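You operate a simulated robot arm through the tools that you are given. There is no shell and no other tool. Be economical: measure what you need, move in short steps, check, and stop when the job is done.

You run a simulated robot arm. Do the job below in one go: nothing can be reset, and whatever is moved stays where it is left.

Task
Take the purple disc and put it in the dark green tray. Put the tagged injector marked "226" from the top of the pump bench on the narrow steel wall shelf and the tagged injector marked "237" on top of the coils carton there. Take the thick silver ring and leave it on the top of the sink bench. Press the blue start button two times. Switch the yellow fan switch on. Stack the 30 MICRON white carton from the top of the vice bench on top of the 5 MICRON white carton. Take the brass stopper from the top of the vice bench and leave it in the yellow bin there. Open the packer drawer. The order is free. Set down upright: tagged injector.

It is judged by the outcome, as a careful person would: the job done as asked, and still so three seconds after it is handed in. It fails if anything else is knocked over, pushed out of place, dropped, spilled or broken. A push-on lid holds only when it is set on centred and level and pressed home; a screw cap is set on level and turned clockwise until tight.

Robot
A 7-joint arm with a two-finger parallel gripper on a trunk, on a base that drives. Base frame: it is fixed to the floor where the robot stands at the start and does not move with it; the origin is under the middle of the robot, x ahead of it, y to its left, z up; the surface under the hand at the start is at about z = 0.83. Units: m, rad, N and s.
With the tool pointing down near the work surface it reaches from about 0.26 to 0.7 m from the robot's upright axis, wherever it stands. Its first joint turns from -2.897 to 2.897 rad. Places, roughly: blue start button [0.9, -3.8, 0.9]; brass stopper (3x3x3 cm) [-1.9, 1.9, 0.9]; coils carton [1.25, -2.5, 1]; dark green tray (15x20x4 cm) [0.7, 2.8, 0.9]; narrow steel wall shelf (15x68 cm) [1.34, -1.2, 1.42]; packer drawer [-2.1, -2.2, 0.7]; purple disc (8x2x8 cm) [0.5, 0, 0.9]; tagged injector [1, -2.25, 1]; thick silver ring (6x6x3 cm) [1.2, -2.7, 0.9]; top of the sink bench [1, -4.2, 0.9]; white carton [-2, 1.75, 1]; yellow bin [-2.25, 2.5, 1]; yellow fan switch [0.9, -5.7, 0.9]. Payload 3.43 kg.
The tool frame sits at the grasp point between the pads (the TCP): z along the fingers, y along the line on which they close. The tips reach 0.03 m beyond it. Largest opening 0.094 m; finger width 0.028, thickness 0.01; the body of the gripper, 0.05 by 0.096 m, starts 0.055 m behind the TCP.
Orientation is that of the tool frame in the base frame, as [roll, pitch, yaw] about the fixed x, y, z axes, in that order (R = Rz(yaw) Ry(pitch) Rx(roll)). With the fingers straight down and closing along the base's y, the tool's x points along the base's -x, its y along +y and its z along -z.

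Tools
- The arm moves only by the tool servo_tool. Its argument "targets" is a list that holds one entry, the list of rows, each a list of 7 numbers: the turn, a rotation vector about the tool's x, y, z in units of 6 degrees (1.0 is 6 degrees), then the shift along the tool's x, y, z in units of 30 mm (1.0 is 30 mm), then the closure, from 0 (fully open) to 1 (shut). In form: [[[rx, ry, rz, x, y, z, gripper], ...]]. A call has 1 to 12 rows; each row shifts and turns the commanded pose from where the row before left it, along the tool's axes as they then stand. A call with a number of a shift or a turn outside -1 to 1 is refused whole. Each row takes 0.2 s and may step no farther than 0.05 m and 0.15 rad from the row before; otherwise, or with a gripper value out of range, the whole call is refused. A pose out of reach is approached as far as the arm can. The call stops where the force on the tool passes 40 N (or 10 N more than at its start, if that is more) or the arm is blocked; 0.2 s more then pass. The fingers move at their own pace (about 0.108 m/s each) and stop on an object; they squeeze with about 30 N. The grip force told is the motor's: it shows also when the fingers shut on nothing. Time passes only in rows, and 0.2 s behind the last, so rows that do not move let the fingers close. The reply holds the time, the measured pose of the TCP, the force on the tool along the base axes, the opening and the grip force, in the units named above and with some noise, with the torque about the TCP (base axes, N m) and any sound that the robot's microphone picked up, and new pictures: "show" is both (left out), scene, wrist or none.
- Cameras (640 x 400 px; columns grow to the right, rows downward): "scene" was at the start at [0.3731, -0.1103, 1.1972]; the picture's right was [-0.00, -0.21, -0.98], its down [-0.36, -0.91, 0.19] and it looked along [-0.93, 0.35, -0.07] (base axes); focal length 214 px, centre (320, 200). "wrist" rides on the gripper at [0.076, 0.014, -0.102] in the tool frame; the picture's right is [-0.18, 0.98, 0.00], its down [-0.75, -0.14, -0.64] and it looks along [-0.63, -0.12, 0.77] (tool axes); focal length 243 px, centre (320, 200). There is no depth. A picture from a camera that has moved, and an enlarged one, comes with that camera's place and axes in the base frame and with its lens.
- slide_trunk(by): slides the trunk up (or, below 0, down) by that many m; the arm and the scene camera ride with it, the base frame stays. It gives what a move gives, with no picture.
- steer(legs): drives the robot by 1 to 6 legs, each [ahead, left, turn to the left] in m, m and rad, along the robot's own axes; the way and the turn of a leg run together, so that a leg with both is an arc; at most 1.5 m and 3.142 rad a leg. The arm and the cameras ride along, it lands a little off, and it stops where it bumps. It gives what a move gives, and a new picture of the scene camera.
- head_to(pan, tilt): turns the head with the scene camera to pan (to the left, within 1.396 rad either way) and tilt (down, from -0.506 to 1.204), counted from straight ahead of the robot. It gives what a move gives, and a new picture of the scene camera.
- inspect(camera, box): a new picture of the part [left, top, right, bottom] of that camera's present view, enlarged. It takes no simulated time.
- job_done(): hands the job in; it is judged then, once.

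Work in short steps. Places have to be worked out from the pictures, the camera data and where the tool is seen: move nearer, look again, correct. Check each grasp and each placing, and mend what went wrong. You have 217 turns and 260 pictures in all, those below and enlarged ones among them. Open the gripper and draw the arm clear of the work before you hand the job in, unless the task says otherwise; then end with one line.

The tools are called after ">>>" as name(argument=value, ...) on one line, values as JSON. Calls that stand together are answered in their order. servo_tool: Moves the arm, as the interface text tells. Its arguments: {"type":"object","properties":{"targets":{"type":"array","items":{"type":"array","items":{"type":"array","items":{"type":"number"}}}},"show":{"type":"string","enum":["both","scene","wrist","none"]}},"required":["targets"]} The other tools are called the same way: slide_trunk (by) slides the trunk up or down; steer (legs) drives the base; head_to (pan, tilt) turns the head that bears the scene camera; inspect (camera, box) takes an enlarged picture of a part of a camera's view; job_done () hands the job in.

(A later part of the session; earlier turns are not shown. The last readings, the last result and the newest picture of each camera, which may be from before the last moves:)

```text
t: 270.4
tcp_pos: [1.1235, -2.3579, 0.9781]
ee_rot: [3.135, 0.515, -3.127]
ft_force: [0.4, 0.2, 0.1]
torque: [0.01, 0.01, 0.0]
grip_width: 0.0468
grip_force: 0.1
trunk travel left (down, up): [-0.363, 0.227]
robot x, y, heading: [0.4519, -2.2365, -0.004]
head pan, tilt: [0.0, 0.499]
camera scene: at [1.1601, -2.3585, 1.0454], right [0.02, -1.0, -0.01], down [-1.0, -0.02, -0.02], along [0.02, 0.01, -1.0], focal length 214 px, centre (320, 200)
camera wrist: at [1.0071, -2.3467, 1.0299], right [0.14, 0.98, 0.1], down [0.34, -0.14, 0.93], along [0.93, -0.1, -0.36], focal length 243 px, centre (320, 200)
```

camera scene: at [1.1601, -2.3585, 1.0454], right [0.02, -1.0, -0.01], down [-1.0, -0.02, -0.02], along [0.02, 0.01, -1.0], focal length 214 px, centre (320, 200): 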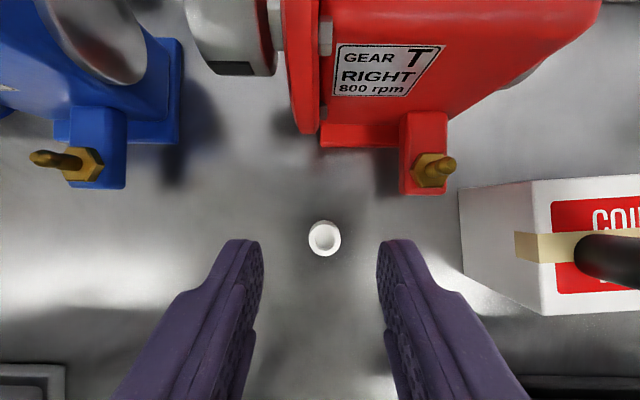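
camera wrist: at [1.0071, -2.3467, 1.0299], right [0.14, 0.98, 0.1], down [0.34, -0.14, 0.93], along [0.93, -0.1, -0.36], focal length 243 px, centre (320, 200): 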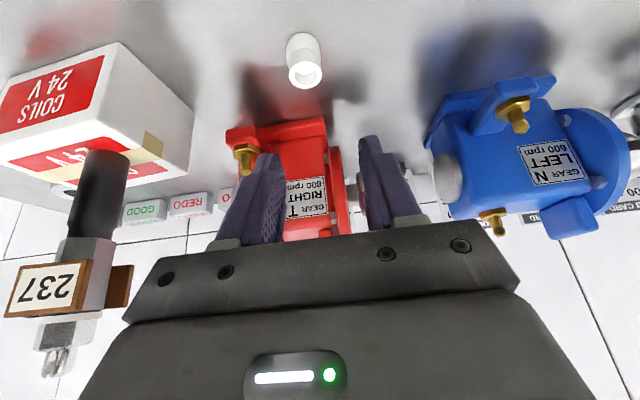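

The cap is at (1.137, −2.360). I go down around it and close.

>>> servo_tool(targets=[[[0, 0, 0, 0.333, -0.03, 0.717, 0.5], [0, 0, 0, 0.333, 0, 0.717, 0.5], [0, 0, 0, 0.333, 0, 0.68, 0.5], [0, 0, 0, 0, 0, 0, 0.5]]], show="both")

```text
t: 271.4
tcp_pos: [1.127, -2.3582, 0.9081]
ee_rot: [3.135, 0.516, -3.128]
ft_force: [0.0, 0.0, -1.3]
torque: [0.01, 0.04, -0.04]
grip_width: 0.047
grip_force: 0.0
trunk travel left (down, up): [-0.363, 0.227]
robot x, y, heading: [0.4558, -2.2364, -0.002]
head pan, tilt: [0.0, 0.499]
camera scene: at [1.164, -2.3586, 0.9762], right [0.02, -1.0, -0.01], down [-1.0, -0.02, -0.02], along [0.02, 0.01, -1.0], focal length 214 px, centre (320, 200)
camera wrist: at [1.011, -2.3469, 0.9607], right [0.14, 0.98, 0.1], down [0.34, -0.14, 0.93], along [0.93, -0.1, -0.36], focal length 243 px, centre (320, 200)
```

scene: 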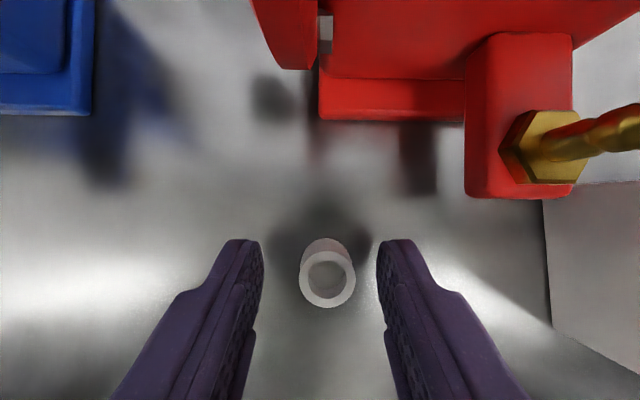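
wrist: 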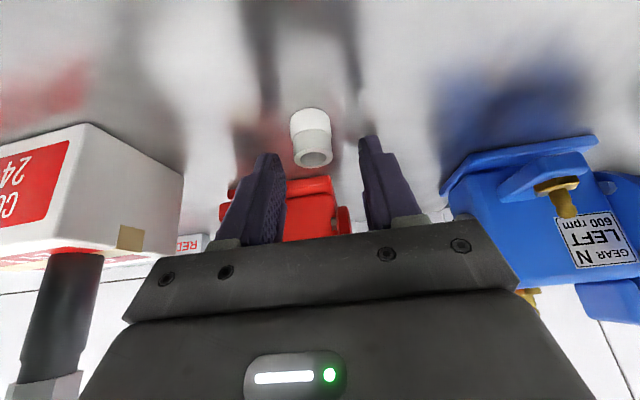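

Centred within 3 mm. I correct, close and lift.

>>> servo_tool(targets=[[[0, 0, 0, 0, -0.08, 0, 0.5], [0, 0, 0, 0, 0, 0, 1], [0, 0, 0, 0, 0, 0, 1], [0, 0, 0, 0, 0, 0, 1], [0, 0, 0, -0.2, 0, -0.36, 1], [0, 0, 0, -0.4, 0, -0.72, 1], [0, 0, 0, -0.4, 0, -0.72, 1], [0, 0, 0, -0.4, 0, -0.72, 1], [0, 0, 0, -0.4, 0, -0.72, 1], [0, 0, 0, -0.4, 0, -0.72, 1], [0, 0, 0, -0.4, 0, -0.72, 1]]])

```text
t: 273.8
tcp_pos: [1.1266, -2.3611, 1.0678]
ee_rot: [3.134, 0.516, -3.128]
ft_force: [-0.4, 0.0, -0.4]
torque: [-0.01, 0.02, -0.01]
grip_width: 0.0222
grip_force: 30.3
trunk travel left (down, up): [-0.363, 0.227]
robot x, y, heading: [0.4518, -2.2351, -0.001]
head pan, tilt: [0.0, 0.499]
camera scene: at [1.1628, -2.3616, 1.1352], right [0.02, -1.0, -0.01], down [-1.0, -0.02, -0.02], along [0.02, 0.01, -1.0], focal length 214 px, centre (320, 200)
camera wrist: at [1.0098, -2.35, 1.1198], right [0.14, 0.98, 0.1], down [0.34, -0.14, 0.93], along [0.93, -0.1, -0.36], focal length 243 px, centre (320, 200)
```

scene: 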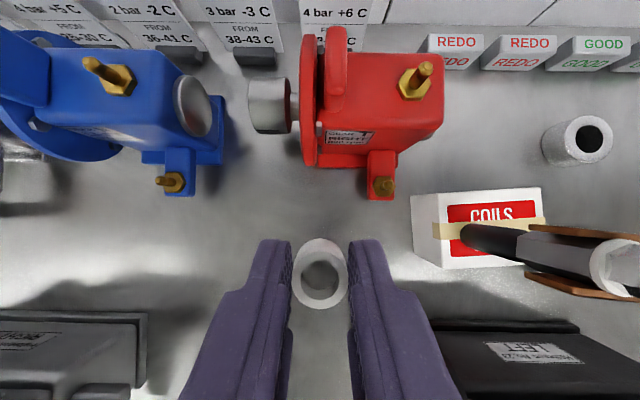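
wrist: 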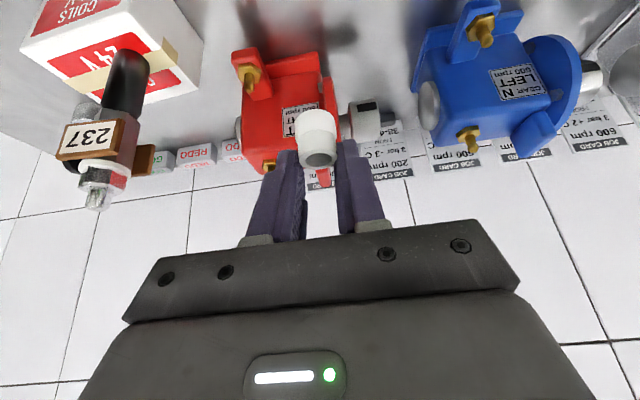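

The cap is held, hole up. I raise the trunk a little, back the robot 0.25 m so the cap is over the bench's front strip.

>>> slide_trunk(by=0.05)

>>> steer(legs=[[-0.25, 0, 0]])

```text
t: 274.7
tcp_pos: [1.1285, -2.3615, 1.1166]
ee_rot: [3.135, 0.515, -3.128]
ft_force: [-0.4, 0.6, 0.6]
torque: [-0.01, 0.0, 0.02]
grip_width: 0.0223
grip_force: 29.7
trunk travel left (down, up): [-0.413, 0.177]
robot x, y, heading: [0.4554, -2.2364, 0.002]
head pan, tilt: [0.0, 0.499]
```

```text
t: 276.5
tcp_pos: [0.8771, -2.3588, 1.1179]
ee_rot: [3.136, 0.518, -3.125]
ft_force: [-0.3, 0.2, -0.8]
torque: [0.0, -0.01, -0.01]
grip_width: 0.0221
grip_force: 29.8
trunk travel left (down, up): [-0.413, 0.177]
robot x, y, heading: [0.2039, -2.2365, -0.001]
head pan, tilt: [0.0, 0.499]
camera scene: at [0.9117, -2.3592, 1.1857], right [0.02, -1.0, -0.01], down [-1.0, -0.02, -0.02], along [0.02, 0.01, -1.0], focal length 214 px, centre (320, 200)
```

scene: 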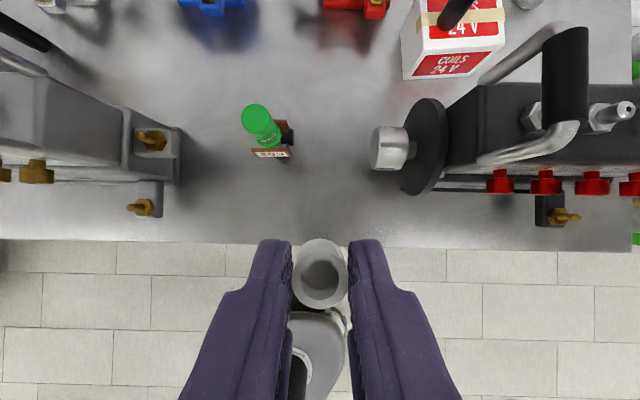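

Bench edge is at x≈0.850; the cap hangs at x≈0.886. I lower it to the bench.

>>> servo_tool(targets=[[[0, 0, 0, 0.4, 0, 0.72, 1], [0, 0, 0, 0.4, 0, 0.72, 1], [0, 0, 0, 0.4, 0, 0.72, 1], [0, 0, 0, 0.4, 0, 0.72, 1], [0, 0, 0, 0.4, 0, 0.72, 1], [0, 0, 0, 0.4, 0, 0.72, 1], [0, 0, 0, 0.4, 0, 0.72, 1], [0, 0, 0, 0.4, 0, 0.72, 1], [0, 0, 0, 0.1, 0, 0.18, 1], [0, 0, 0, 0.06, 0, 0.108, 1], [0, 0, 0, 0, 0, 0, 1]]], show="scene")

```text
t: 278.9
tcp_pos: [0.8789, -2.3565, 0.9088]
ee_rot: [3.135, 0.515, -3.125]
ft_force: [-0.7, 0.7, -0.3]
torque: [0.02, -0.01, 0.0]
grip_width: 0.022
grip_force: 30.4
trunk travel left (down, up): [-0.413, 0.177]
robot x, y, heading: [0.2048, -2.2399, 0.003]
head pan, tilt: [0.0, 0.499]
camera scene: at [0.9139, -2.3564, 0.978], right [0.02, -1.0, -0.01], down [-1.0, -0.02, -0.02], along [0.02, 0.01, -1.0], focal length 214 px, centre (320, 200)
```

scene: 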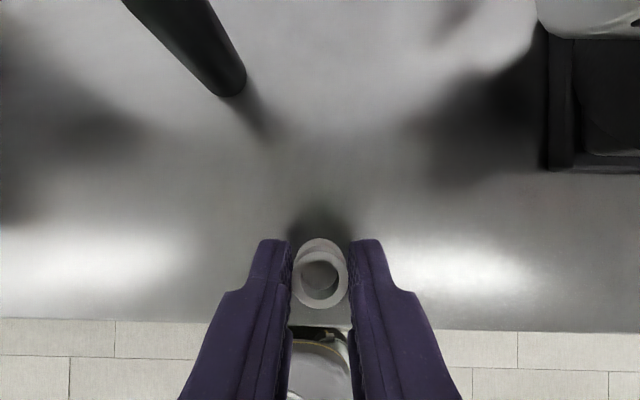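

Nearly down; one more small step, then release and rise.

>>> servo_tool(targets=[[[0, 0, 0, 0.025, 0, 0.04, 1], [0, 0, 0, 0, 0, 0, 0.75], [0, 0, 0, 0, 0, 0, 0.5], [0, 0, 0, 0, 0, 0, 0.5], [0, 0, 0, -0.4, 0, -0.72, 0.5], [0, 0, 0, -0.4, 0, -0.72, 0.5], [0, 0, 0, -0.4, 0, -0.72, 0.5], [0, 0, 0, -0.4, 0, -0.72, 0.5]]], show="scene")

```text
t: 280.7
tcp_pos: [0.8779, -2.358, 1.0066]
ee_rot: [3.135, 0.516, -3.125]
ft_force: [-1.1, 0.0, 0.0]
torque: [-0.01, 0.01, 0.0]
grip_width: 0.0472
grip_force: 0.0
trunk travel left (down, up): [-0.413, 0.177]
robot x, y, heading: [0.2003, -2.2369, -0.001]
head pan, tilt: [0.0, 0.499]
camera scene: at [0.914, -2.3572, 1.0748], right [0.02, -1.0, -0.01], down [-1.0, -0.02, -0.02], along [0.02, 0.01, -1.0], focal length 214 px, centre (320, 200)
```

scene: 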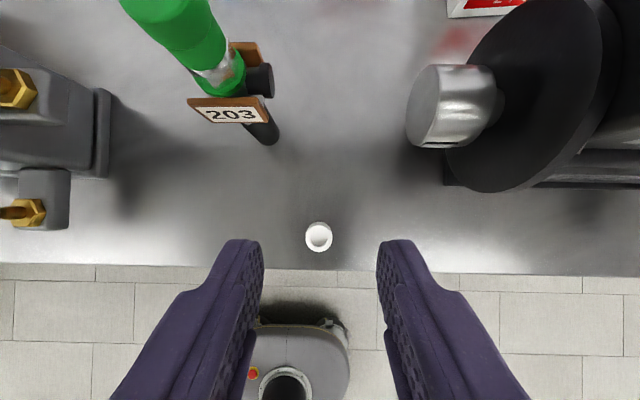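

The cap stands at (0.8886, −2.355). I now bring the hand horizontal, back the base a bit, and lower the trunk to cap height.

>>> servo_tool(targets=[[[0, -1, 0, 0, 0, 0, 0.5], [0, -1, 0, 0, 0, 0, 0.5], [0, -1, 0, 0, 0, 0, 0.5], [0, -1, 0, 0, 0, 0, 0.5], [0, -1, 0, 0, 0, 0, 0.5], [0, -1, 0, 0, 0, 0, 0.5], [0, -1, 0, 0, 0, 0, 0.5], [0, -1, 0, 0, 0, 0, 0.5], [0, -1, 0, 0, 0, 0, 0.5], [0, -1, 0, 0, 0, 0, 0.5]]], show="none")

>>> steer(legs=[[-0.12, 0, 0]])

>>> slide_trunk(by=-0.118)

>>> head_to(pan=0, tilt=0.3)

```text
t: 282.9
tcp_pos: [0.8782, -2.3599, 1.0081]
ee_rot: [2.397, 1.564, 2.418]
ft_force: [1.0, -0.5, 0.7]
torque: [0.06, 0.02, 0.0]
grip_width: 0.047
grip_force: 0.0
trunk travel left (down, up): [-0.413, 0.177]
robot x, y, heading: [0.2032, -2.2382, 0.002]
head pan, tilt: [0.0, 0.499]
```

```text
t: 284.2
tcp_pos: [0.7555, -2.3617, 1.0072]
ee_rot: [2.456, 1.562, 2.476]
ft_force: [-0.3, -0.6, 0.3]
torque: [0.0, 0.03, 0.01]
grip_width: 0.0472
grip_force: 0.0
trunk travel left (down, up): [-0.413, 0.177]
robot x, y, heading: [0.0812, -2.2395, -0.005]
head pan, tilt: [0.0, 0.499]
camera scene: at [0.7161, -2.3624, 1.0742], right [0.02, -1.0, -0.01], down [-0.48, 0.0, -0.87], along [0.87, 0.02, -0.48], focal length 214 px, centre (320, 200)
```

scene: 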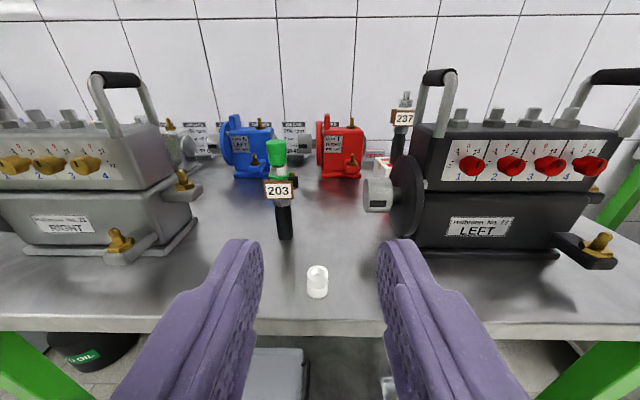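

```text
t: 285.7
tcp_pos: [0.7561, -2.3611, 0.8893]
ee_rot: [2.529, 1.562, 2.549]
ft_force: [-0.3, 0.1, -1.1]
torque: [-0.02, 0.01, 0.0]
grip_width: 0.0469
grip_force: 0.1
trunk travel left (down, up): [-0.295, 0.295]
robot x, y, heading: [0.0822, -2.237, 0.002]
head pan, tilt: [0.0, 0.499]
```

```text
t: 286.4
tcp_pos: [0.757, -2.3613, 0.8895]
ee_rot: [2.538, 1.56, 2.556]
ft_force: [0.7, -0.5, 0.4]
torque: [0.01, 0.0, -0.02]
grip_width: 0.0464
grip_force: 0.1
trunk travel left (down, up): [-0.295, 0.295]
robot x, y, heading: [0.0827, -2.2373, -0.002]
head pan, tilt: [0.0, 0.3]
camera scene: at [0.7199, -2.3624, 0.9737], right [0.02, -1.0, -0.01], down [-0.3, 0.0, -0.95], along [0.95, 0.02, -0.3], focal length 214 px, centre (320, 200)
```

scene: 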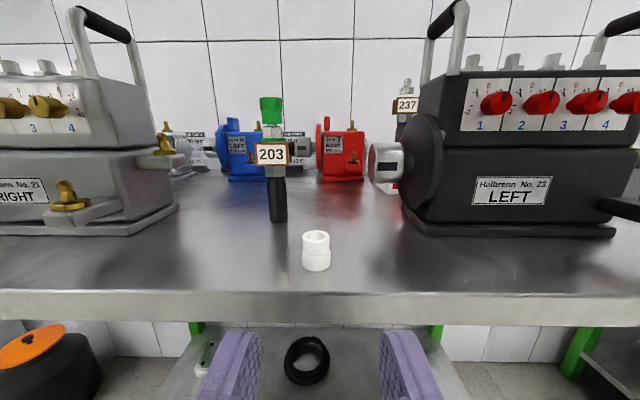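

The cap lies straight ahead at (0.889, −2.356). I advance 12 cm to take it between the pads.

>>> servo_tool(targets=[[[0, 0, 0, 0.05, 0.1, 1, 0.5], [0, 0, 0, 0, 0, 1, 0.5], [0, 0, 0, 0, 0, 1, 0.5], [0, 0, 0, 0, 0, 0.95, 0.5], [0, 0, 0, 0, 0, 0, 0.5]]])

```text
t: 287.6
tcp_pos: [0.8759, -2.3565, 0.8859]
ee_rot: [2.579, 1.56, 2.597]
ft_force: [-0.7, -0.2, 0.1]
torque: [0.01, -0.01, -0.01]
grip_width: 0.0469
grip_force: 0.0
trunk travel left (down, up): [-0.295, 0.295]
robot x, y, heading: [0.0785, -2.2378, -0.002]
head pan, tilt: [0.0, 0.3]
camera scene: at [0.8396, -2.3577, 0.9707], right [0.02, -1.0, -0.01], down [-0.3, 0.0, -0.95], along [0.95, 0.02, -0.3], focal length 214 px, centre (320, 200)
camera wrist: at [0.7725, -2.3438, 0.8111], right [-0.02, 0.98, 0.19], down [-0.63, -0.16, 0.76], along [0.77, -0.11, 0.62], focal length 243 px, centre (320, 200)
```

scene: 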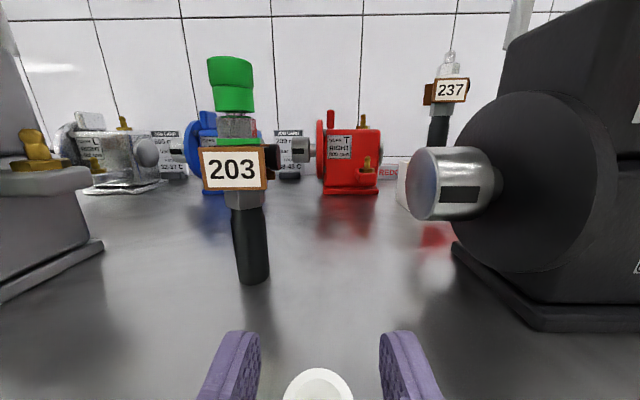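
wrist: 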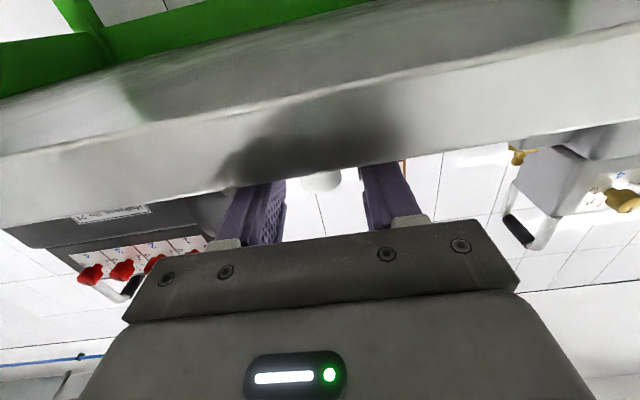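

The cap sits between the pads. I close, and also zoom on 203 to see whether its cap is still straight.

>>> servo_tool(targets=[[[0, 0, 0, 0, 0, 0, 0.75], [0, 0, 0, 0, 0, 0, 1], [0, 0, 0, 0, 0, 0, 1], [0, 0, 0, -0.3, 0, 0, 1], [0, 0, 0, -0.9, 0, 0, 1], [0, 0, 0, -0.9, 0, 0, 1]]], show="both")

>>> inspect(camera="scene", box=[180, 40, 300, 300])

```text
t: 289.0
tcp_pos: [0.8756, -2.3562, 0.9482]
ee_rot: [2.57, 1.559, 2.589]
ft_force: [-0.1, 0.6, -0.6]
torque: [-0.01, 0.02, 0.0]
grip_width: 0.0231
grip_force: 29.9
trunk travel left (down, up): [-0.295, 0.295]
robot x, y, heading: [0.0844, -2.237, -0.002]
head pan, tilt: [0.0, 0.3]
camera scene: at [0.839, -2.3579, 1.0332], right [0.02, -1.0, -0.01], down [-0.3, 0.0, -0.95], along [0.95, 0.02, -0.3], focal length 214 px, centre (320, 200)
camera wrist: at [0.7718, -2.344, 0.8736], right [-0.01, 0.98, 0.19], down [-0.63, -0.16, 0.76], along [0.77, -0.11, 0.62], focal length 243 px, centre (320, 200)
```

scene: 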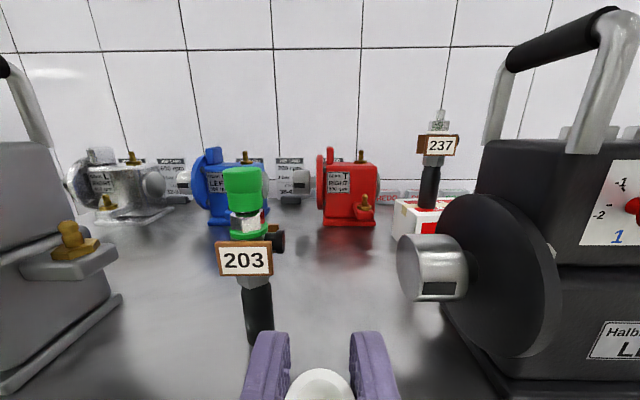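
wrist: 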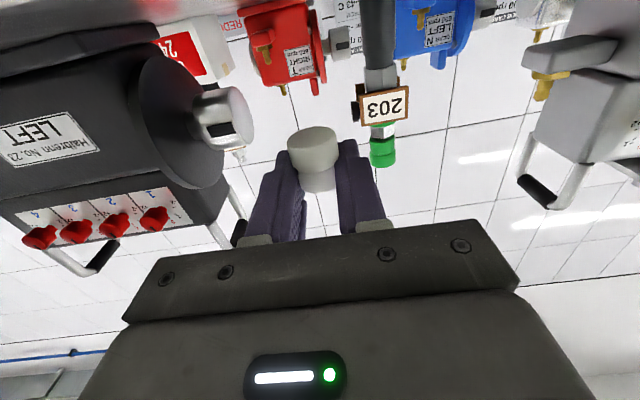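

```text
1.54 times, centred on (240, 170) of scene
camera zoom: at [0.839, -2.3579, 1.0332], right [0.02, -1.0, -0.01], down [-0.3, 0.0, -0.95], along [0.95, 0.02, -0.3], focal length 330 px, centre (443, 246)
```

zoom: 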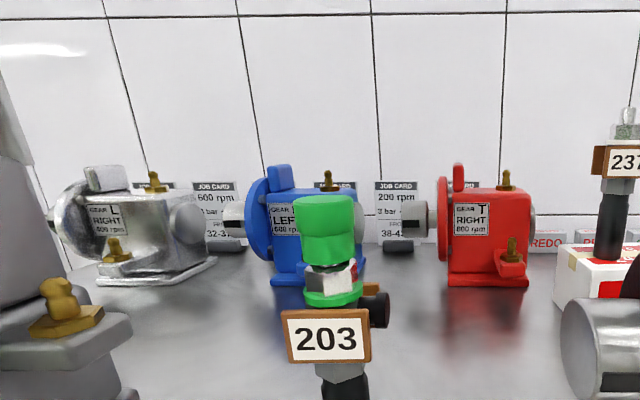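

203's cap is straight, and the loose cap is held level. Capping sideways over the crowded bench would not clear, so I'll flip the cap here, stand it hole-down on the front strip, and later regrasp it from above. First back off a little and roll the hand 180°.

>>> steer(legs=[[-0.1, 0, 0]])

>>> servo_tool(targets=[[[0, 0, -1, 0, 0, 0, 1], [0, 0, -1, 0, 0, 0, 1], [0, 0, -1, 0, 0, 0, 1], [0, 0, -1, 0, 0, 0, 1], [0, 0, -1, 0, 0, 0, 1], [0, 0, -1, 0, 0, 0, 1], [0, 0, -1, 0, 0, 0, 1], [0, 0, -1, 0, 0, 0, 1], [0, 0, -1, 0, 0, 0, 1], [0, 0, -1, 0, 0, 0, 1], [0, 0, -1, 0, 0, 0, 1], [0, 0, -1, 0, 0, 0, 1]]], show="none")

>>> servo_tool(targets=[[[0, 0, -1, 0, 0, 0, 1], [0, 0, -1, 0, 0, 0, 1], [0, 0, -1, 0, 0, 0, 1], [0, 0, -1, 0, 0, 0, 1], [0, 0, -1, 0, 0, 0, 1], [0, 0, -1, 0, 0, 0, 1], [0, 0, -1, 0, 0, 0, 1], [0, 0, -1, 0, 0, 0, 1], [0, 0, -1, 0, 0, 0, 1], [0, 0, -1, 0, 0, 0, 1], [0, 0, -1, 0, 0, 0, 1], [0, 0, -1, 0, 0, 0, 1]]], show="none")

>>> servo_tool(targets=[[[0, 0, -1, 0, 0, 0, 1], [0, 0, -1, 0, 0, 0, 1], [0, 0, -1, 0, 0, 0, 1], [0, 0, -1, 0, 0, 0, 1], [0, 0, -1, 0, 0, 0, 1], [0, 0, -1, 0, 0, 0, 1]]], show="both")

```text
t: 290.1
tcp_pos: [0.7739, -2.3573, 0.9487]
ee_rot: [2.495, 1.564, 2.511]
ft_force: [0.3, -0.4, 0.0]
torque: [0.04, -0.02, 0.01]
grip_width: 0.0231
grip_force: 30.0
trunk travel left (down, up): [-0.295, 0.295]
robot x, y, heading: [-0.0186, -2.2367, -0.002]
head pan, tilt: [0.0, 0.3]
camera scene: at [0.7381, -2.3575, 1.0339], right [0.02, -1.0, -0.01], down [-0.3, 0.0, -0.95], along [0.95, 0.02, -0.3], focal length 214 px, centre (320, 200)
```

scene: 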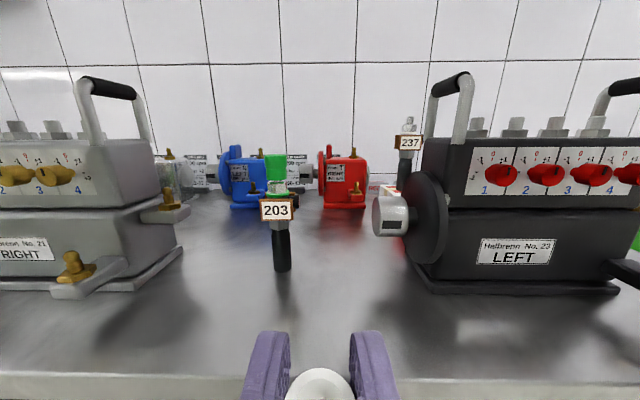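

```text
t: 292.7
tcp_pos: [0.7755, -2.3562, 0.9477]
ee_rot: [-1.579, 0.318, -1.556]
ft_force: [0.2, 0.7, -0.4]
torque: [0.0, -0.04, -0.02]
grip_width: 0.0232
grip_force: 30.3
trunk travel left (down, up): [-0.295, 0.295]
robot x, y, heading: [-0.0166, -2.2429, -0.0]
head pan, tilt: [0.0, 0.3]
```

```text
t: 295.3
tcp_pos: [0.7754, -2.3564, 0.9492]
ee_rot: [-1.585, -0.94, -1.543]
ft_force: [-0.9, 0.7, 0.2]
torque: [0.01, -0.01, -0.02]
grip_width: 0.0232
grip_force: 30.0
trunk travel left (down, up): [-0.295, 0.295]
robot x, y, heading: [-0.0182, -2.2367, 0.0]
head pan, tilt: [0.0, 0.3]
```

```text
t: 296.7
tcp_pos: [0.7757, -2.356, 0.9478]
ee_rot: [-2.695, -1.561, -0.427]
ft_force: [-0.3, -0.5, -0.1]
torque: [0.04, -0.02, -0.01]
grip_width: 0.0231
grip_force: 29.6
trunk travel left (down, up): [-0.295, 0.295]
robot x, y, heading: [-0.0157, -2.2338, 0.0]
head pan, tilt: [0.0, 0.3]
camera scene: at [0.7383, -2.3566, 0.8682], right [-0.02, 1.0, 0.0], down [-0.29, -0.01, 0.96], along [0.96, 0.02, 0.29], focal length 214 px, centre (320, 200)
camera wrist: at [0.6743, -2.3728, 1.0253], right [0.02, -0.98, -0.19], down [-0.65, 0.13, -0.75], along [0.76, 0.13, -0.64], focal length 243 px, centre (320, 200)
```

scene: 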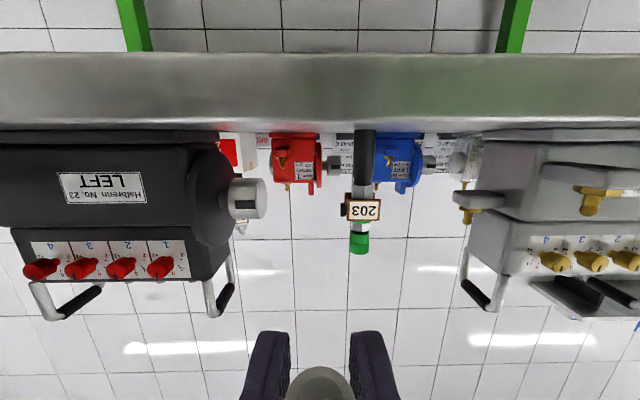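
wrist: 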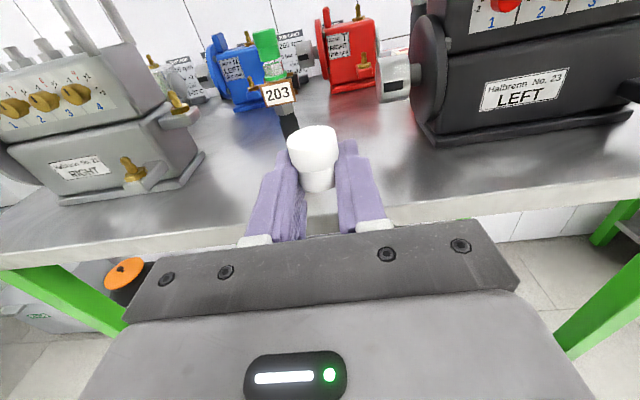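

The cap is now hole-down. I drive forward again and lower it onto the bench's front strip.

>>> steer(legs=[[0.105, 0, 0]])

>>> servo_tool(targets=[[[0, 0, 0, -0.8, 0, 0, 1], [0, 0, 0, -0.8, 0, 0, 1], [0, 0, 0, -0.25, 0, 0, 1], [0, 0, 0, -0.1, 0, 0, 1], [0, 0, 0, 0, 0, 0, 1]]], show="wrist")

```text
t: 297.9
tcp_pos: [0.8776, -2.3562, 0.9468]
ee_rot: [-2.595, -1.561, -0.53]
ft_force: [0.0, 0.2, -0.2]
torque: [0.01, 0.01, -0.02]
grip_width: 0.0228
grip_force: 29.9
trunk travel left (down, up): [-0.295, 0.295]
robot x, y, heading: [0.0801, -2.2368, 0.002]
head pan, tilt: [0.0, 0.3]
camera scene: at [0.8398, -2.3566, 0.8675], right [-0.02, 1.0, 0.01], down [-0.29, -0.01, 0.96], along [0.96, 0.02, 0.29], focal length 214 px, centre (320, 200)
```

scene: 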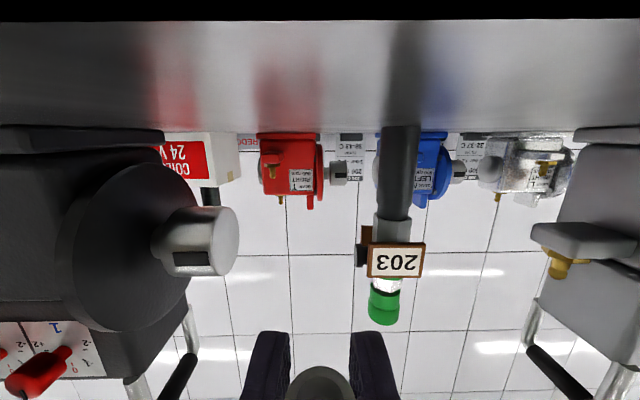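

```text
t: 299.1
tcp_pos: [0.875, -2.3566, 0.8899]
ee_rot: [-2.537, -1.56, -0.588]
ft_force: [0.3, 0.2, 0.5]
torque: [0.0, -0.02, -0.02]
grip_width: 0.0232
grip_force: 29.9
trunk travel left (down, up): [-0.295, 0.295]
robot x, y, heading: [0.0818, -2.2381, -0.001]
head pan, tilt: [0.0, 0.3]
camera wrist: at [0.7741, -2.3732, 0.9663], right [0.02, -0.98, -0.19], down [-0.65, 0.13, -0.75], along [0.76, 0.14, -0.64], focal length 243 px, centre (320, 200)
```

wrist: 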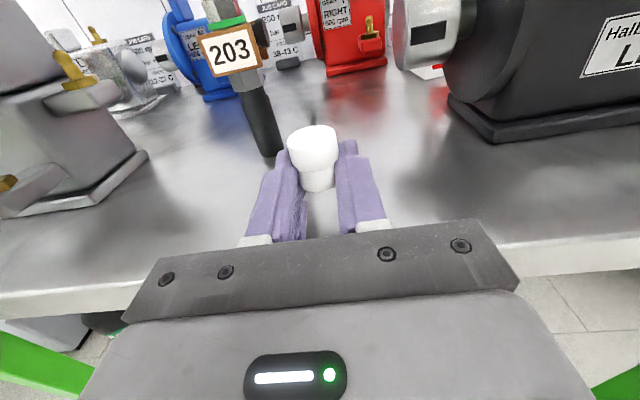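

Lowering in 1.5 mm steps to contact.

>>> servo_tool(targets=[[[0, 0, 0, -0.05, 0, 0, 1], [0, 0, 0, -0.05, 0, 0, 1], [0, 0, 0, -0.05, 0, 0, 1], [0, 0, 0, 0, 0, 0, 1]]], show="none")

```text
t: 300.1
tcp_pos: [0.8766, -2.3565, 0.8841]
ee_rot: [-2.575, -1.56, -0.55]
ft_force: [0.4, 0.7, 0.2]
torque: [0.03, 0.02, 0.01]
grip_width: 0.023
grip_force: 29.3
trunk travel left (down, up): [-0.295, 0.295]
robot x, y, heading: [0.0856, -2.2358, 0.0]
head pan, tilt: [0.0, 0.3]
```

>>> servo_tool(targets=[[[0, 0, 0, -0.05, 0, 0, 1], [0, 0, 0, 0, 0, 0, 1]]], show="none")

```text
t: 300.7
tcp_pos: [0.8761, -2.3555, 0.8828]
ee_rot: [-2.556, -1.561, -0.571]
ft_force: [-0.3, -0.5, 0.4]
torque: [-0.01, -0.04, 0.01]
grip_width: 0.0231
grip_force: 29.5
trunk travel left (down, up): [-0.295, 0.295]
robot x, y, heading: [0.0868, -2.2359, -0.001]
head pan, tilt: [0.0, 0.3]
```

The fingers are practically at the surface. I open; the cap settles at most a millimetre or two. Then I withdraw straight back.

>>> servo_tool(targets=[[[0, 0, 0, 0, 0, 0, 0.85], [0, 0, 0, 0, 0, 0, 0.7], [0, 0, 0, 0, 0, 0, 0.5], [0, 0, 0, 0.05, 0, -0.3, 0.5], [0, 0, 0, 0.05, 0, -0.9, 0.5], [0, 0, 0, 0.05, 0, -0.9, 0.5], [0, 0, 0, 0.05, 0, -0.9, 0.5]]], show="wrist")

```text
t: 302.3
tcp_pos: [0.785, -2.3591, 0.8915]
ee_rot: [-2.466, -1.562, -0.656]
ft_force: [-0.7, 0.9, 0.1]
torque: [0.0, 0.02, 0.0]
grip_width: 0.0471
grip_force: 0.0
trunk travel left (down, up): [-0.295, 0.295]
robot x, y, heading: [0.0806, -2.2362, -0.003]
head pan, tilt: [0.0, 0.3]
camera wrist: at [0.6832, -2.375, 0.9691], right [0.02, -0.98, -0.19], down [-0.65, 0.13, -0.75], along [0.76, 0.14, -0.64], focal length 243 px, centre (320, 200)
```

wrist: 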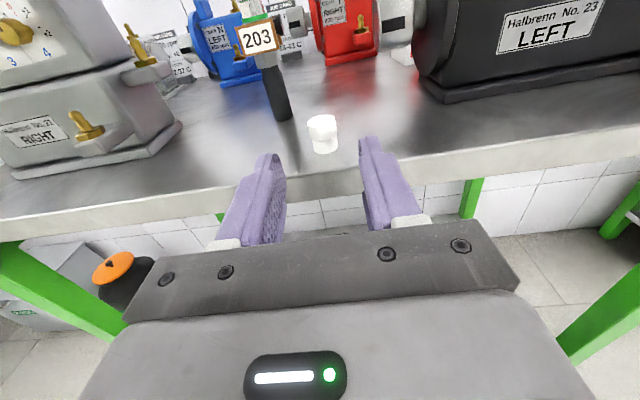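

The cap stands hole-down. I back off, roll the hand back and pitch it down again.

>>> steer(legs=[[-0.1, 0, 0]])

>>> servo_tool(targets=[[[0, 0, 1, 0, 0, 0, 0.5], [0, 0, 1, 0, 0, 0, 0.5], [0, 0, 1, 0, 0, 0, 0.5], [0, 0, 1, 0, 0, 0, 0.5], [0, 0, 1, 0, 0, 0, 0.5], [0, 0, 1, 0, 0, 0, 0.5], [0, 0, 1, 0, 0, 0, 0.5], [0, 0, 1, 0, 0, 0, 0.5], [0, 0, 1, 0, 0, 0, 0.5], [0, 0, 1, 0, 0, 0, 0.5], [0, 0, 1, 0, 0, 0, 0.5], [0, 0, 1, 0, 0, 0, 0.5]]], show="none")

>>> servo_tool(targets=[[[0, 0, 1, 0, 0, 0, 0.5], [0, 0, 1, 0, 0, 0, 0.5], [0, 0, 1, 0, 0, 0, 0.5], [0, 0, 1, 0, 0, 0, 0.5], [0, 0, 1, 0, 0, 0, 0.5], [0, 0, 1, 0, 0, 0, 0.5], [0, 0, 1, 0, 0, 0, 0.5], [0, 0, 1, 0, 0, 0, 0.5], [0, 0, 1, 0, 0, 0, 0.5], [0, 0, 1, 0, 0, 0, 0.5], [0, 0, 1, 0, 0, 0, 0.5], [0, 0, 1, 0, 0, 0, 0.5]]], show="none")

>>> servo_tool(targets=[[[0, 0, 1, 0, 0, 0, 0.5], [0, 0, 1, 0, 0, 0, 0.5], [0, 0, 1, 0, 0, 0, 0.5], [0, 0, 1, 0, 0, 0, 0.5], [0, 0, 1, 0, 0, 0, 0.5], [0, 0, 1, 0, 0, 0, 0.5], [0, 1, 0, -0.3, 0, 0, 0.5], [0, 1, 0, -0.3, 0, 0, 0.5], [0, 1, 0, -0.3, 0, 0, 0.5], [0, 1, 0, -0.3, 0, 0, 0.5], [0, 1, 0, 0, 0, 0, 0.5], [0, 1, 0, 0, 0, 0, 0.5]]], show="none")

>>> servo_tool(targets=[[[0, 1, 0, -0.3, 0, -0.3, 0.5], [0, 1, 0, -0.3, 0, -0.3, 0.5], [0, 1, 0, -0.3, 0, -0.3, 0.5], [0, 1, 0, -0.3, 0, -0.3, 0.5]]], show="none")

>>> slide_trunk(by=0.1)

```text
t: 303.4
tcp_pos: [0.6813, -2.3573, 0.8915]
ee_rot: [-2.499, -1.562, -0.622]
ft_force: [0.4, -0.6, -0.9]
torque: [0.05, -0.03, -0.01]
grip_width: 0.0466
grip_force: 0.0
trunk travel left (down, up): [-0.295, 0.295]
robot x, y, heading: [-0.0226, -2.2382, -0.002]
head pan, tilt: [0.0, 0.3]
camera scene: at [0.6438, -2.3576, 0.8121], right [-0.02, 1.0, 0.01], down [-0.29, -0.01, 0.96], along [0.96, 0.02, 0.29], focal length 214 px, centre (320, 200)
```

scene: 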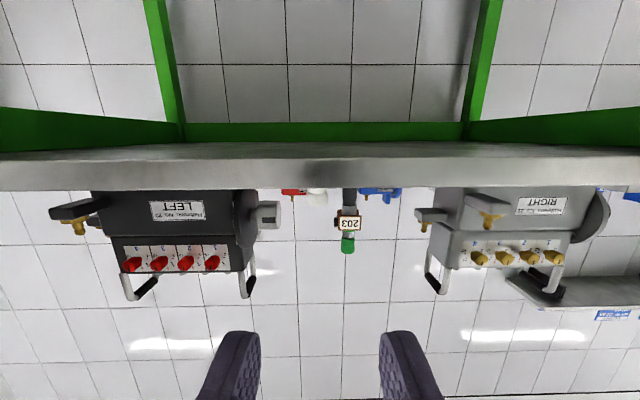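

```text
t: 306.1
tcp_pos: [0.6804, -2.3574, 0.8901]
ee_rot: [-1.579, -0.307, -1.549]
ft_force: [-0.9, 0.1, 0.7]
torque: [0.0, 0.0, 0.0]
grip_width: 0.0471
grip_force: 0.0
trunk travel left (down, up): [-0.295, 0.295]
robot x, y, heading: [-0.0216, -2.2357, -0.001]
head pan, tilt: [0.0, 0.3]
```

```text
t: 308.6
tcp_pos: [0.6824, -2.3577, 0.8919]
ee_rot: [-1.583, 0.949, -1.559]
ft_force: [0.2, 0.5, 0.5]
torque: [0.0, 0.0, 0.0]
grip_width: 0.0469
grip_force: 0.1
trunk travel left (down, up): [-0.295, 0.295]
robot x, y, heading: [-0.0211, -2.2339, 0.003]
head pan, tilt: [0.0, 0.3]
```

```text
t: 311.2
tcp_pos: [0.6885, -2.3569, 0.9275]
ee_rot: [3.132, 0.934, -3.127]
ft_force: [0.7, 0.0, -0.4]
torque: [0.02, -0.02, -0.01]
grip_width: 0.047
grip_force: 0.1
trunk travel left (down, up): [-0.295, 0.295]
robot x, y, heading: [-0.0211, -2.2386, 0.005]
head pan, tilt: [0.0, 0.3]
```

```text
t: 312.2
tcp_pos: [0.6889, -2.3571, 0.9791]
ee_rot: [3.137, 0.514, -3.122]
ft_force: [1.1, -0.4, -0.2]
torque: [0.01, -0.01, 0.0]
grip_width: 0.047
grip_force: 0.0
trunk travel left (down, up): [-0.295, 0.295]
robot x, y, heading: [-0.0214, -2.2375, -0.002]
head pan, tilt: [0.0, 0.3]
```

```text
t: 313.6
tcp_pos: [0.6909, -2.3575, 1.0773]
ee_rot: [3.135, 0.515, -3.126]
ft_force: [-0.1, -0.2, 0.5]
torque: [0.02, 0.04, 0.0]
grip_width: 0.047
grip_force: 0.1
trunk travel left (down, up): [-0.395, 0.195]
robot x, y, heading: [-0.0204, -2.2384, 0.001]
head pan, tilt: [0.0, 0.3]
```

Hand restored. I drive ahead so the hand is above the cap.

>>> head_to(pan=0, tilt=0.5)

>>> steer(legs=[[0.19, 0, 0]])

```text
t: 314.3
tcp_pos: [0.6891, -2.3574, 1.0789]
ee_rot: [3.136, 0.514, -3.127]
ft_force: [0.3, 0.5, 0.4]
torque: [0.03, -0.01, -0.01]
grip_width: 0.047
grip_force: 0.0
trunk travel left (down, up): [-0.395, 0.195]
robot x, y, heading: [-0.0218, -2.2358, 0.002]
head pan, tilt: [0.0, 0.499]
camera scene: at [0.7252, -2.3575, 1.1465], right [0.02, -1.0, -0.01], down [-1.0, -0.02, -0.02], along [0.02, 0.01, -1.0], focal length 214 px, centre (320, 200)
```

scene: 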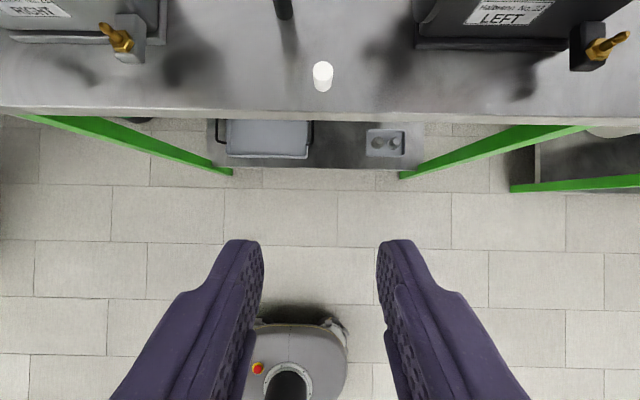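

```text
t: 315.9
tcp_pos: [0.8833, -2.3565, 1.0777]
ee_rot: [3.134, 0.514, -3.122]
ft_force: [-0.7, -0.3, 0.4]
torque: [0.01, 0.04, -0.02]
grip_width: 0.047
grip_force: 0.0
trunk travel left (down, up): [-0.395, 0.195]
robot x, y, heading: [0.1774, -2.2403, 0.006]
head pan, tilt: [0.0, 0.499]
camera scene: at [0.9197, -2.3552, 1.1456], right [0.02, -1.0, -0.01], down [-1.0, -0.02, -0.02], along [0.02, 0.01, -1.0], focal length 214 px, centre (320, 200)
```

scene: 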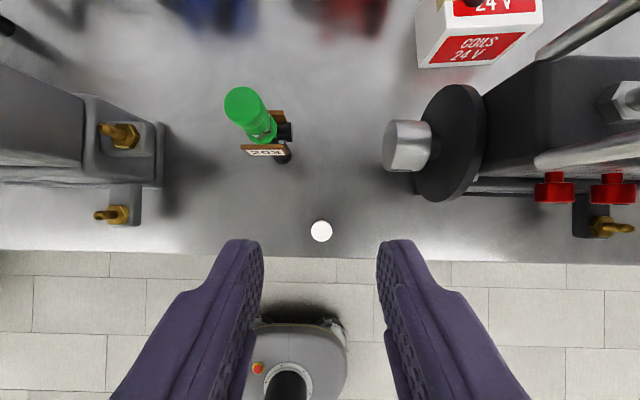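

The cap is at (0.889, −2.354). I descend to grip its upper part.

>>> servo_tool(targets=[[[0, 0, 0, 0.472, 0.01, 0.79, 0.5], [0, 0, 0, 0.472, 0.01, 0.79, 0.5], [0, 0, 0, 0.472, 0.01, 0.79, 0.5], [0, 0, 0, 0.472, 0.01, 0.79, 0.5], [0, 0, 0, 0.472, 0.01, 0.79, 0.5], [0, 0, 0, 0.472, 0.01, 0.79, 0.5], [0, 0, 0, 0, 0, 0, 0.5]]])

```text
t: 317.5
tcp_pos: [0.8779, -2.3543, 0.9139]
ee_rot: [3.134, 0.516, -3.122]
ft_force: [0.2, 0.5, 0.5]
torque: [-0.02, 0.02, -0.01]
grip_width: 0.0469
grip_force: 0.0
trunk travel left (down, up): [-0.395, 0.195]
robot x, y, heading: [0.172, -2.2376, 0.003]
head pan, tilt: [0.0, 0.499]
camera scene: at [0.9132, -2.3546, 0.9812], right [0.02, -1.0, -0.01], down [-1.0, -0.02, -0.02], along [0.02, 0.01, -1.0], focal length 214 px, centre (320, 200)
camera wrist: at [0.7602, -2.3438, 0.9657], right [0.14, 0.99, 0.1], down [0.34, -0.14, 0.93], along [0.93, -0.1, -0.36], focal length 243 px, centre (320, 200)
```

scene: 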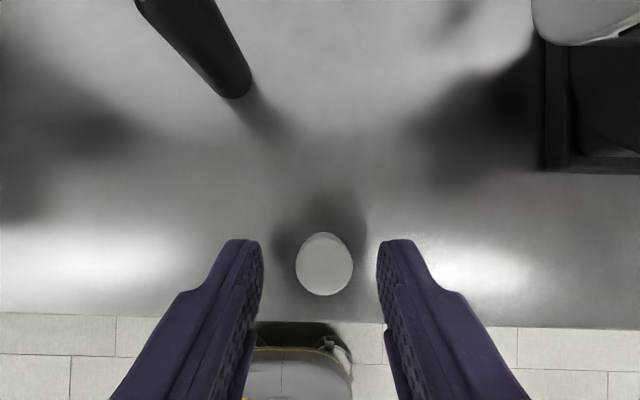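
wrist: 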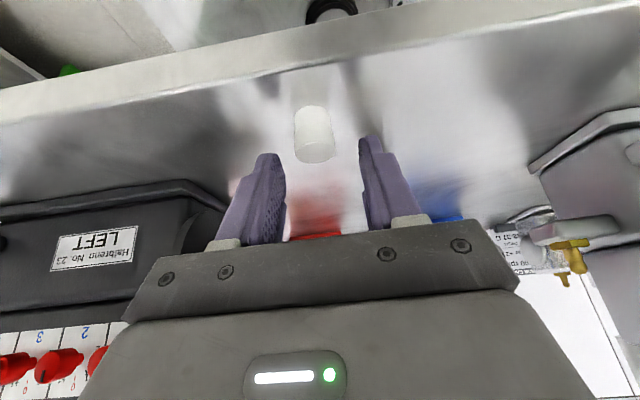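

Close on the cap and lift it.

>>> servo_tool(targets=[[[0, 0, 0, 0, -0.04, 0, 0.5], [0, 0, 0, 0, 0, 0, 1], [0, 0, 0, 0, 0, 0, 1], [0, 0, 0, 0, 0, 0, 1], [0, 0, 0, -0.4, 0, -0.72, 1], [0, 0, 0, -0.4, 0, -0.72, 1], [0, 0, 0, -0.4, 0, -0.72, 1], [0, 0, 0, -0.4, 0, -0.72, 1], [0, 0, 0, -0.4, 0, -0.72, 1], [0, 0, 0, -0.4, 0, -0.72, 1], [0, 0, 0, -0.4, 0, -0.72, 1], [0, 0, 0, -0.4, 0, -0.72, 1]]], show="none")

>>> slide_trunk(by=0.04)

>>> steer(legs=[[0.27, 0, -0.003]])

```text
t: 320.1
tcp_pos: [0.8759, -2.3561, 1.1111]
ee_rot: [3.137, 0.515, -3.121]
ft_force: [0.0, 1.0, 0.2]
torque: [0.02, 0.03, -0.01]
grip_width: 0.0225
grip_force: 30.2
trunk travel left (down, up): [-0.395, 0.195]
robot x, y, heading: [0.1712, -2.2367, 0.006]
head pan, tilt: [0.0, 0.499]
```

```text
t: 320.9
tcp_pos: [0.8772, -2.357, 1.1508]
ee_rot: [3.135, 0.513, -3.122]
ft_force: [0.7, 0.0, -0.6]
torque: [0.01, 0.02, 0.01]
grip_width: 0.0223
grip_force: 30.3
trunk travel left (down, up): [-0.435, 0.155]
robot x, y, heading: [0.1711, -2.2373, 0.002]
head pan, tilt: [0.0, 0.499]
```

```text
t: 322.8
tcp_pos: [1.1504, -2.3581, 1.1499]
ee_rot: [3.134, 0.516, -3.127]
ft_force: [0.0, -1.4, -0.1]
torque: [0.02, 0.02, 0.0]
grip_width: 0.0222
grip_force: 30.1
trunk travel left (down, up): [-0.435, 0.155]
robot x, y, heading: [0.4406, -2.2338, 0.005]
head pan, tilt: [0.0, 0.499]
camera scene: at [1.1847, -2.3586, 1.218], right [0.02, -1.0, -0.01], down [-1.0, -0.02, -0.02], along [0.02, 0.01, -1.0], focal length 214 px, centre (320, 200)
```

scene: 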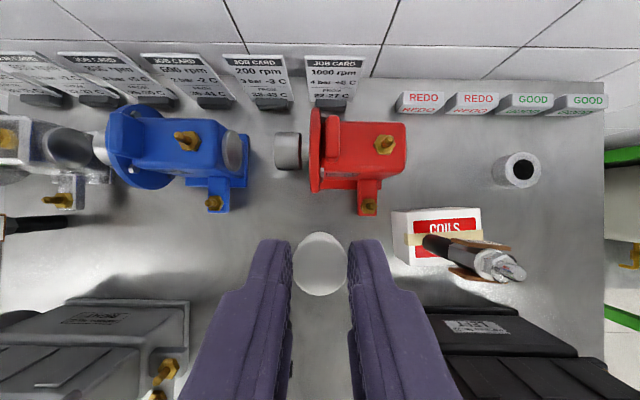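

The cap is hole-down in the hand. I move over the nozzle of 237.

>>> servo_tool(targets=[[[0, 0, 0, 0.13, -0.985, -0.06, 1], [0, 0, 0, 0.13, -0.985, -0.06, 1], [0, 0, 0, 0.13, -0.985, -0.06, 1], [0, 0, 0, 0.13, -0.985, -0.06, 1], [0, 0, 0, 0.13, -0.985, -0.06, 1], [0, 0, 0, 0, 0, 0, 1]]])

>>> inspect(camera="wrist", box=[250, 60, 390, 220])

```text
t: 324.2
tcp_pos: [1.1292, -2.5057, 1.1459]
ee_rot: [3.134, 0.516, -3.127]
ft_force: [1.1, 0.1, 0.3]
torque: [-0.02, 0.0, 0.01]
grip_width: 0.0225
grip_force: 30.8
trunk travel left (down, up): [-0.435, 0.155]
robot x, y, heading: [0.446, -2.2336, 0.005]
head pan, tilt: [0.0, 0.499]
camera scene: at [1.1651, -2.5058, 1.2149], right [0.02, -1.0, -0.01], down [-1.0, -0.02, -0.02], along [0.02, 0.01, -1.0], focal length 214 px, centre (320, 200)
camera wrist: at [1.0121, -2.4943, 1.1993], right [0.14, 0.99, 0.1], down [0.34, -0.14, 0.93], along [0.93, -0.1, -0.36], focal length 243 px, centre (320, 200)
```

scene: 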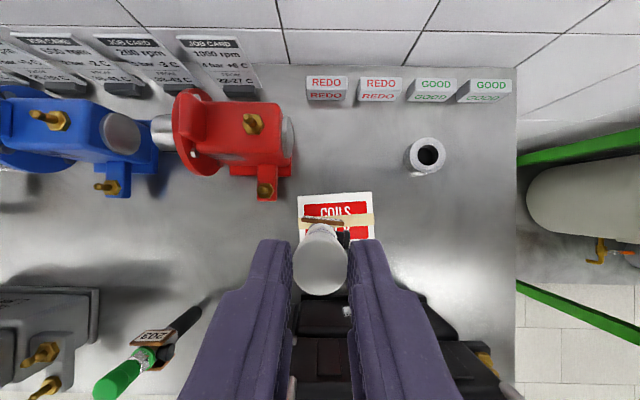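
wrist: 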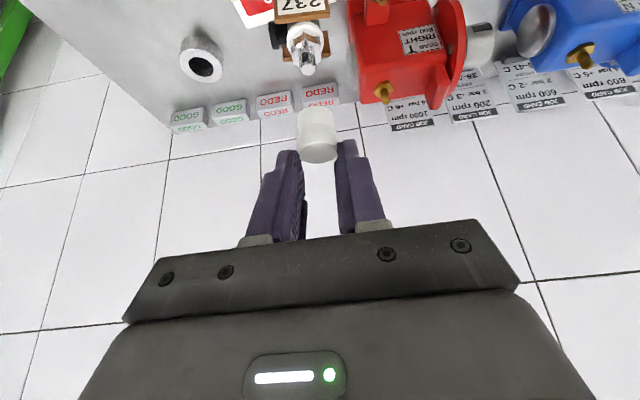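

```text
2.50 times, centred on (320, 140) of wrist
camera zoom: at [1.0121, -2.4943, 1.1993], right [0.14, 0.99, 0.1], down [0.34, -0.14, 0.93], along [0.93, -0.1, -0.36], focal length 606 px, centre (320, 350)
```

zoom: 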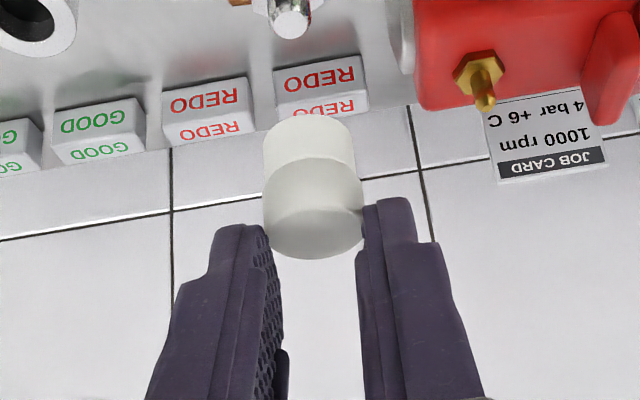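

Relative to the nozzle the cap looks aligned in x and ~2 mm to the left. I lower to just above the nozzle and recheck.

>>> servo_tool(targets=[[[0, 0, 0, 0.44, -0.05, 0.78, 1], [0, 0, 0, 0, 0, 0, 1]]], show="none")

>>> inspect(camera="wrist", box=[250, 40, 370, 180])

```text
t: 324.8
tcp_pos: [1.1309, -2.5084, 1.1191]
ee_rot: [3.134, 0.518, -3.126]
ft_force: [0.0, -0.2, 0.0]
torque: [0.0, -0.01, -0.01]
grip_width: 0.0223
grip_force: 30.1
trunk travel left (down, up): [-0.435, 0.155]
robot x, y, heading: [0.4427, -2.2389, 0.003]
head pan, tilt: [0.0, 0.499]
```

```text
2.86 times, centred on (310, 110) of wrist
camera zoom: at [1.0126, -2.4966, 1.1726], right [0.14, 0.99, 0.1], down [0.34, -0.14, 0.93], along [0.93, -0.1, -0.36], focal length 693 px, centre (349, 457)
```

zoom: 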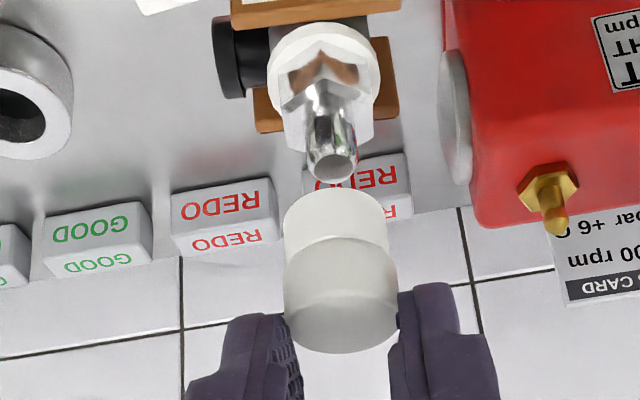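

Both views agree that the cap is ~3 mm too far in x and aligned in y. I shift back 3 mm and lower carefully.

>>> servo_tool(targets=[[[0, 0, 0, 0.087, 0, -0.049, 1], [0, 0, 0, 0.1, 0, 0.18, 1], [0, 0, 0, 0.08, 0, 0.144, 1], [0, 0, 0, 0, 0, 0, 1]]], show="none")

>>> inspect(camera="wrist", box=[250, 40, 370, 180])

```text
t: 325.8
tcp_pos: [1.1263, -2.508, 1.1093]
ee_rot: [3.133, 0.518, -3.127]
ft_force: [-0.6, 0.8, 0.1]
torque: [-0.01, 0.02, -0.02]
grip_width: 0.0226
grip_force: 30.2
trunk travel left (down, up): [-0.435, 0.155]
robot x, y, heading: [0.4425, -2.2333, 0.002]
head pan, tilt: [0.0, 0.499]
```

```text
2.86 times, centred on (310, 110) of wrist
camera zoom: at [1.0095, -2.4969, 1.1616], right [0.14, 0.99, 0.1], down [0.34, -0.14, 0.93], along [0.93, -0.1, -0.36], focal length 693 px, centre (349, 457)
```

zoom: 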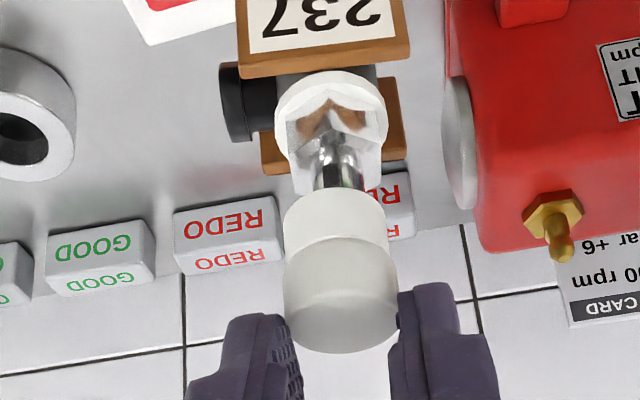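

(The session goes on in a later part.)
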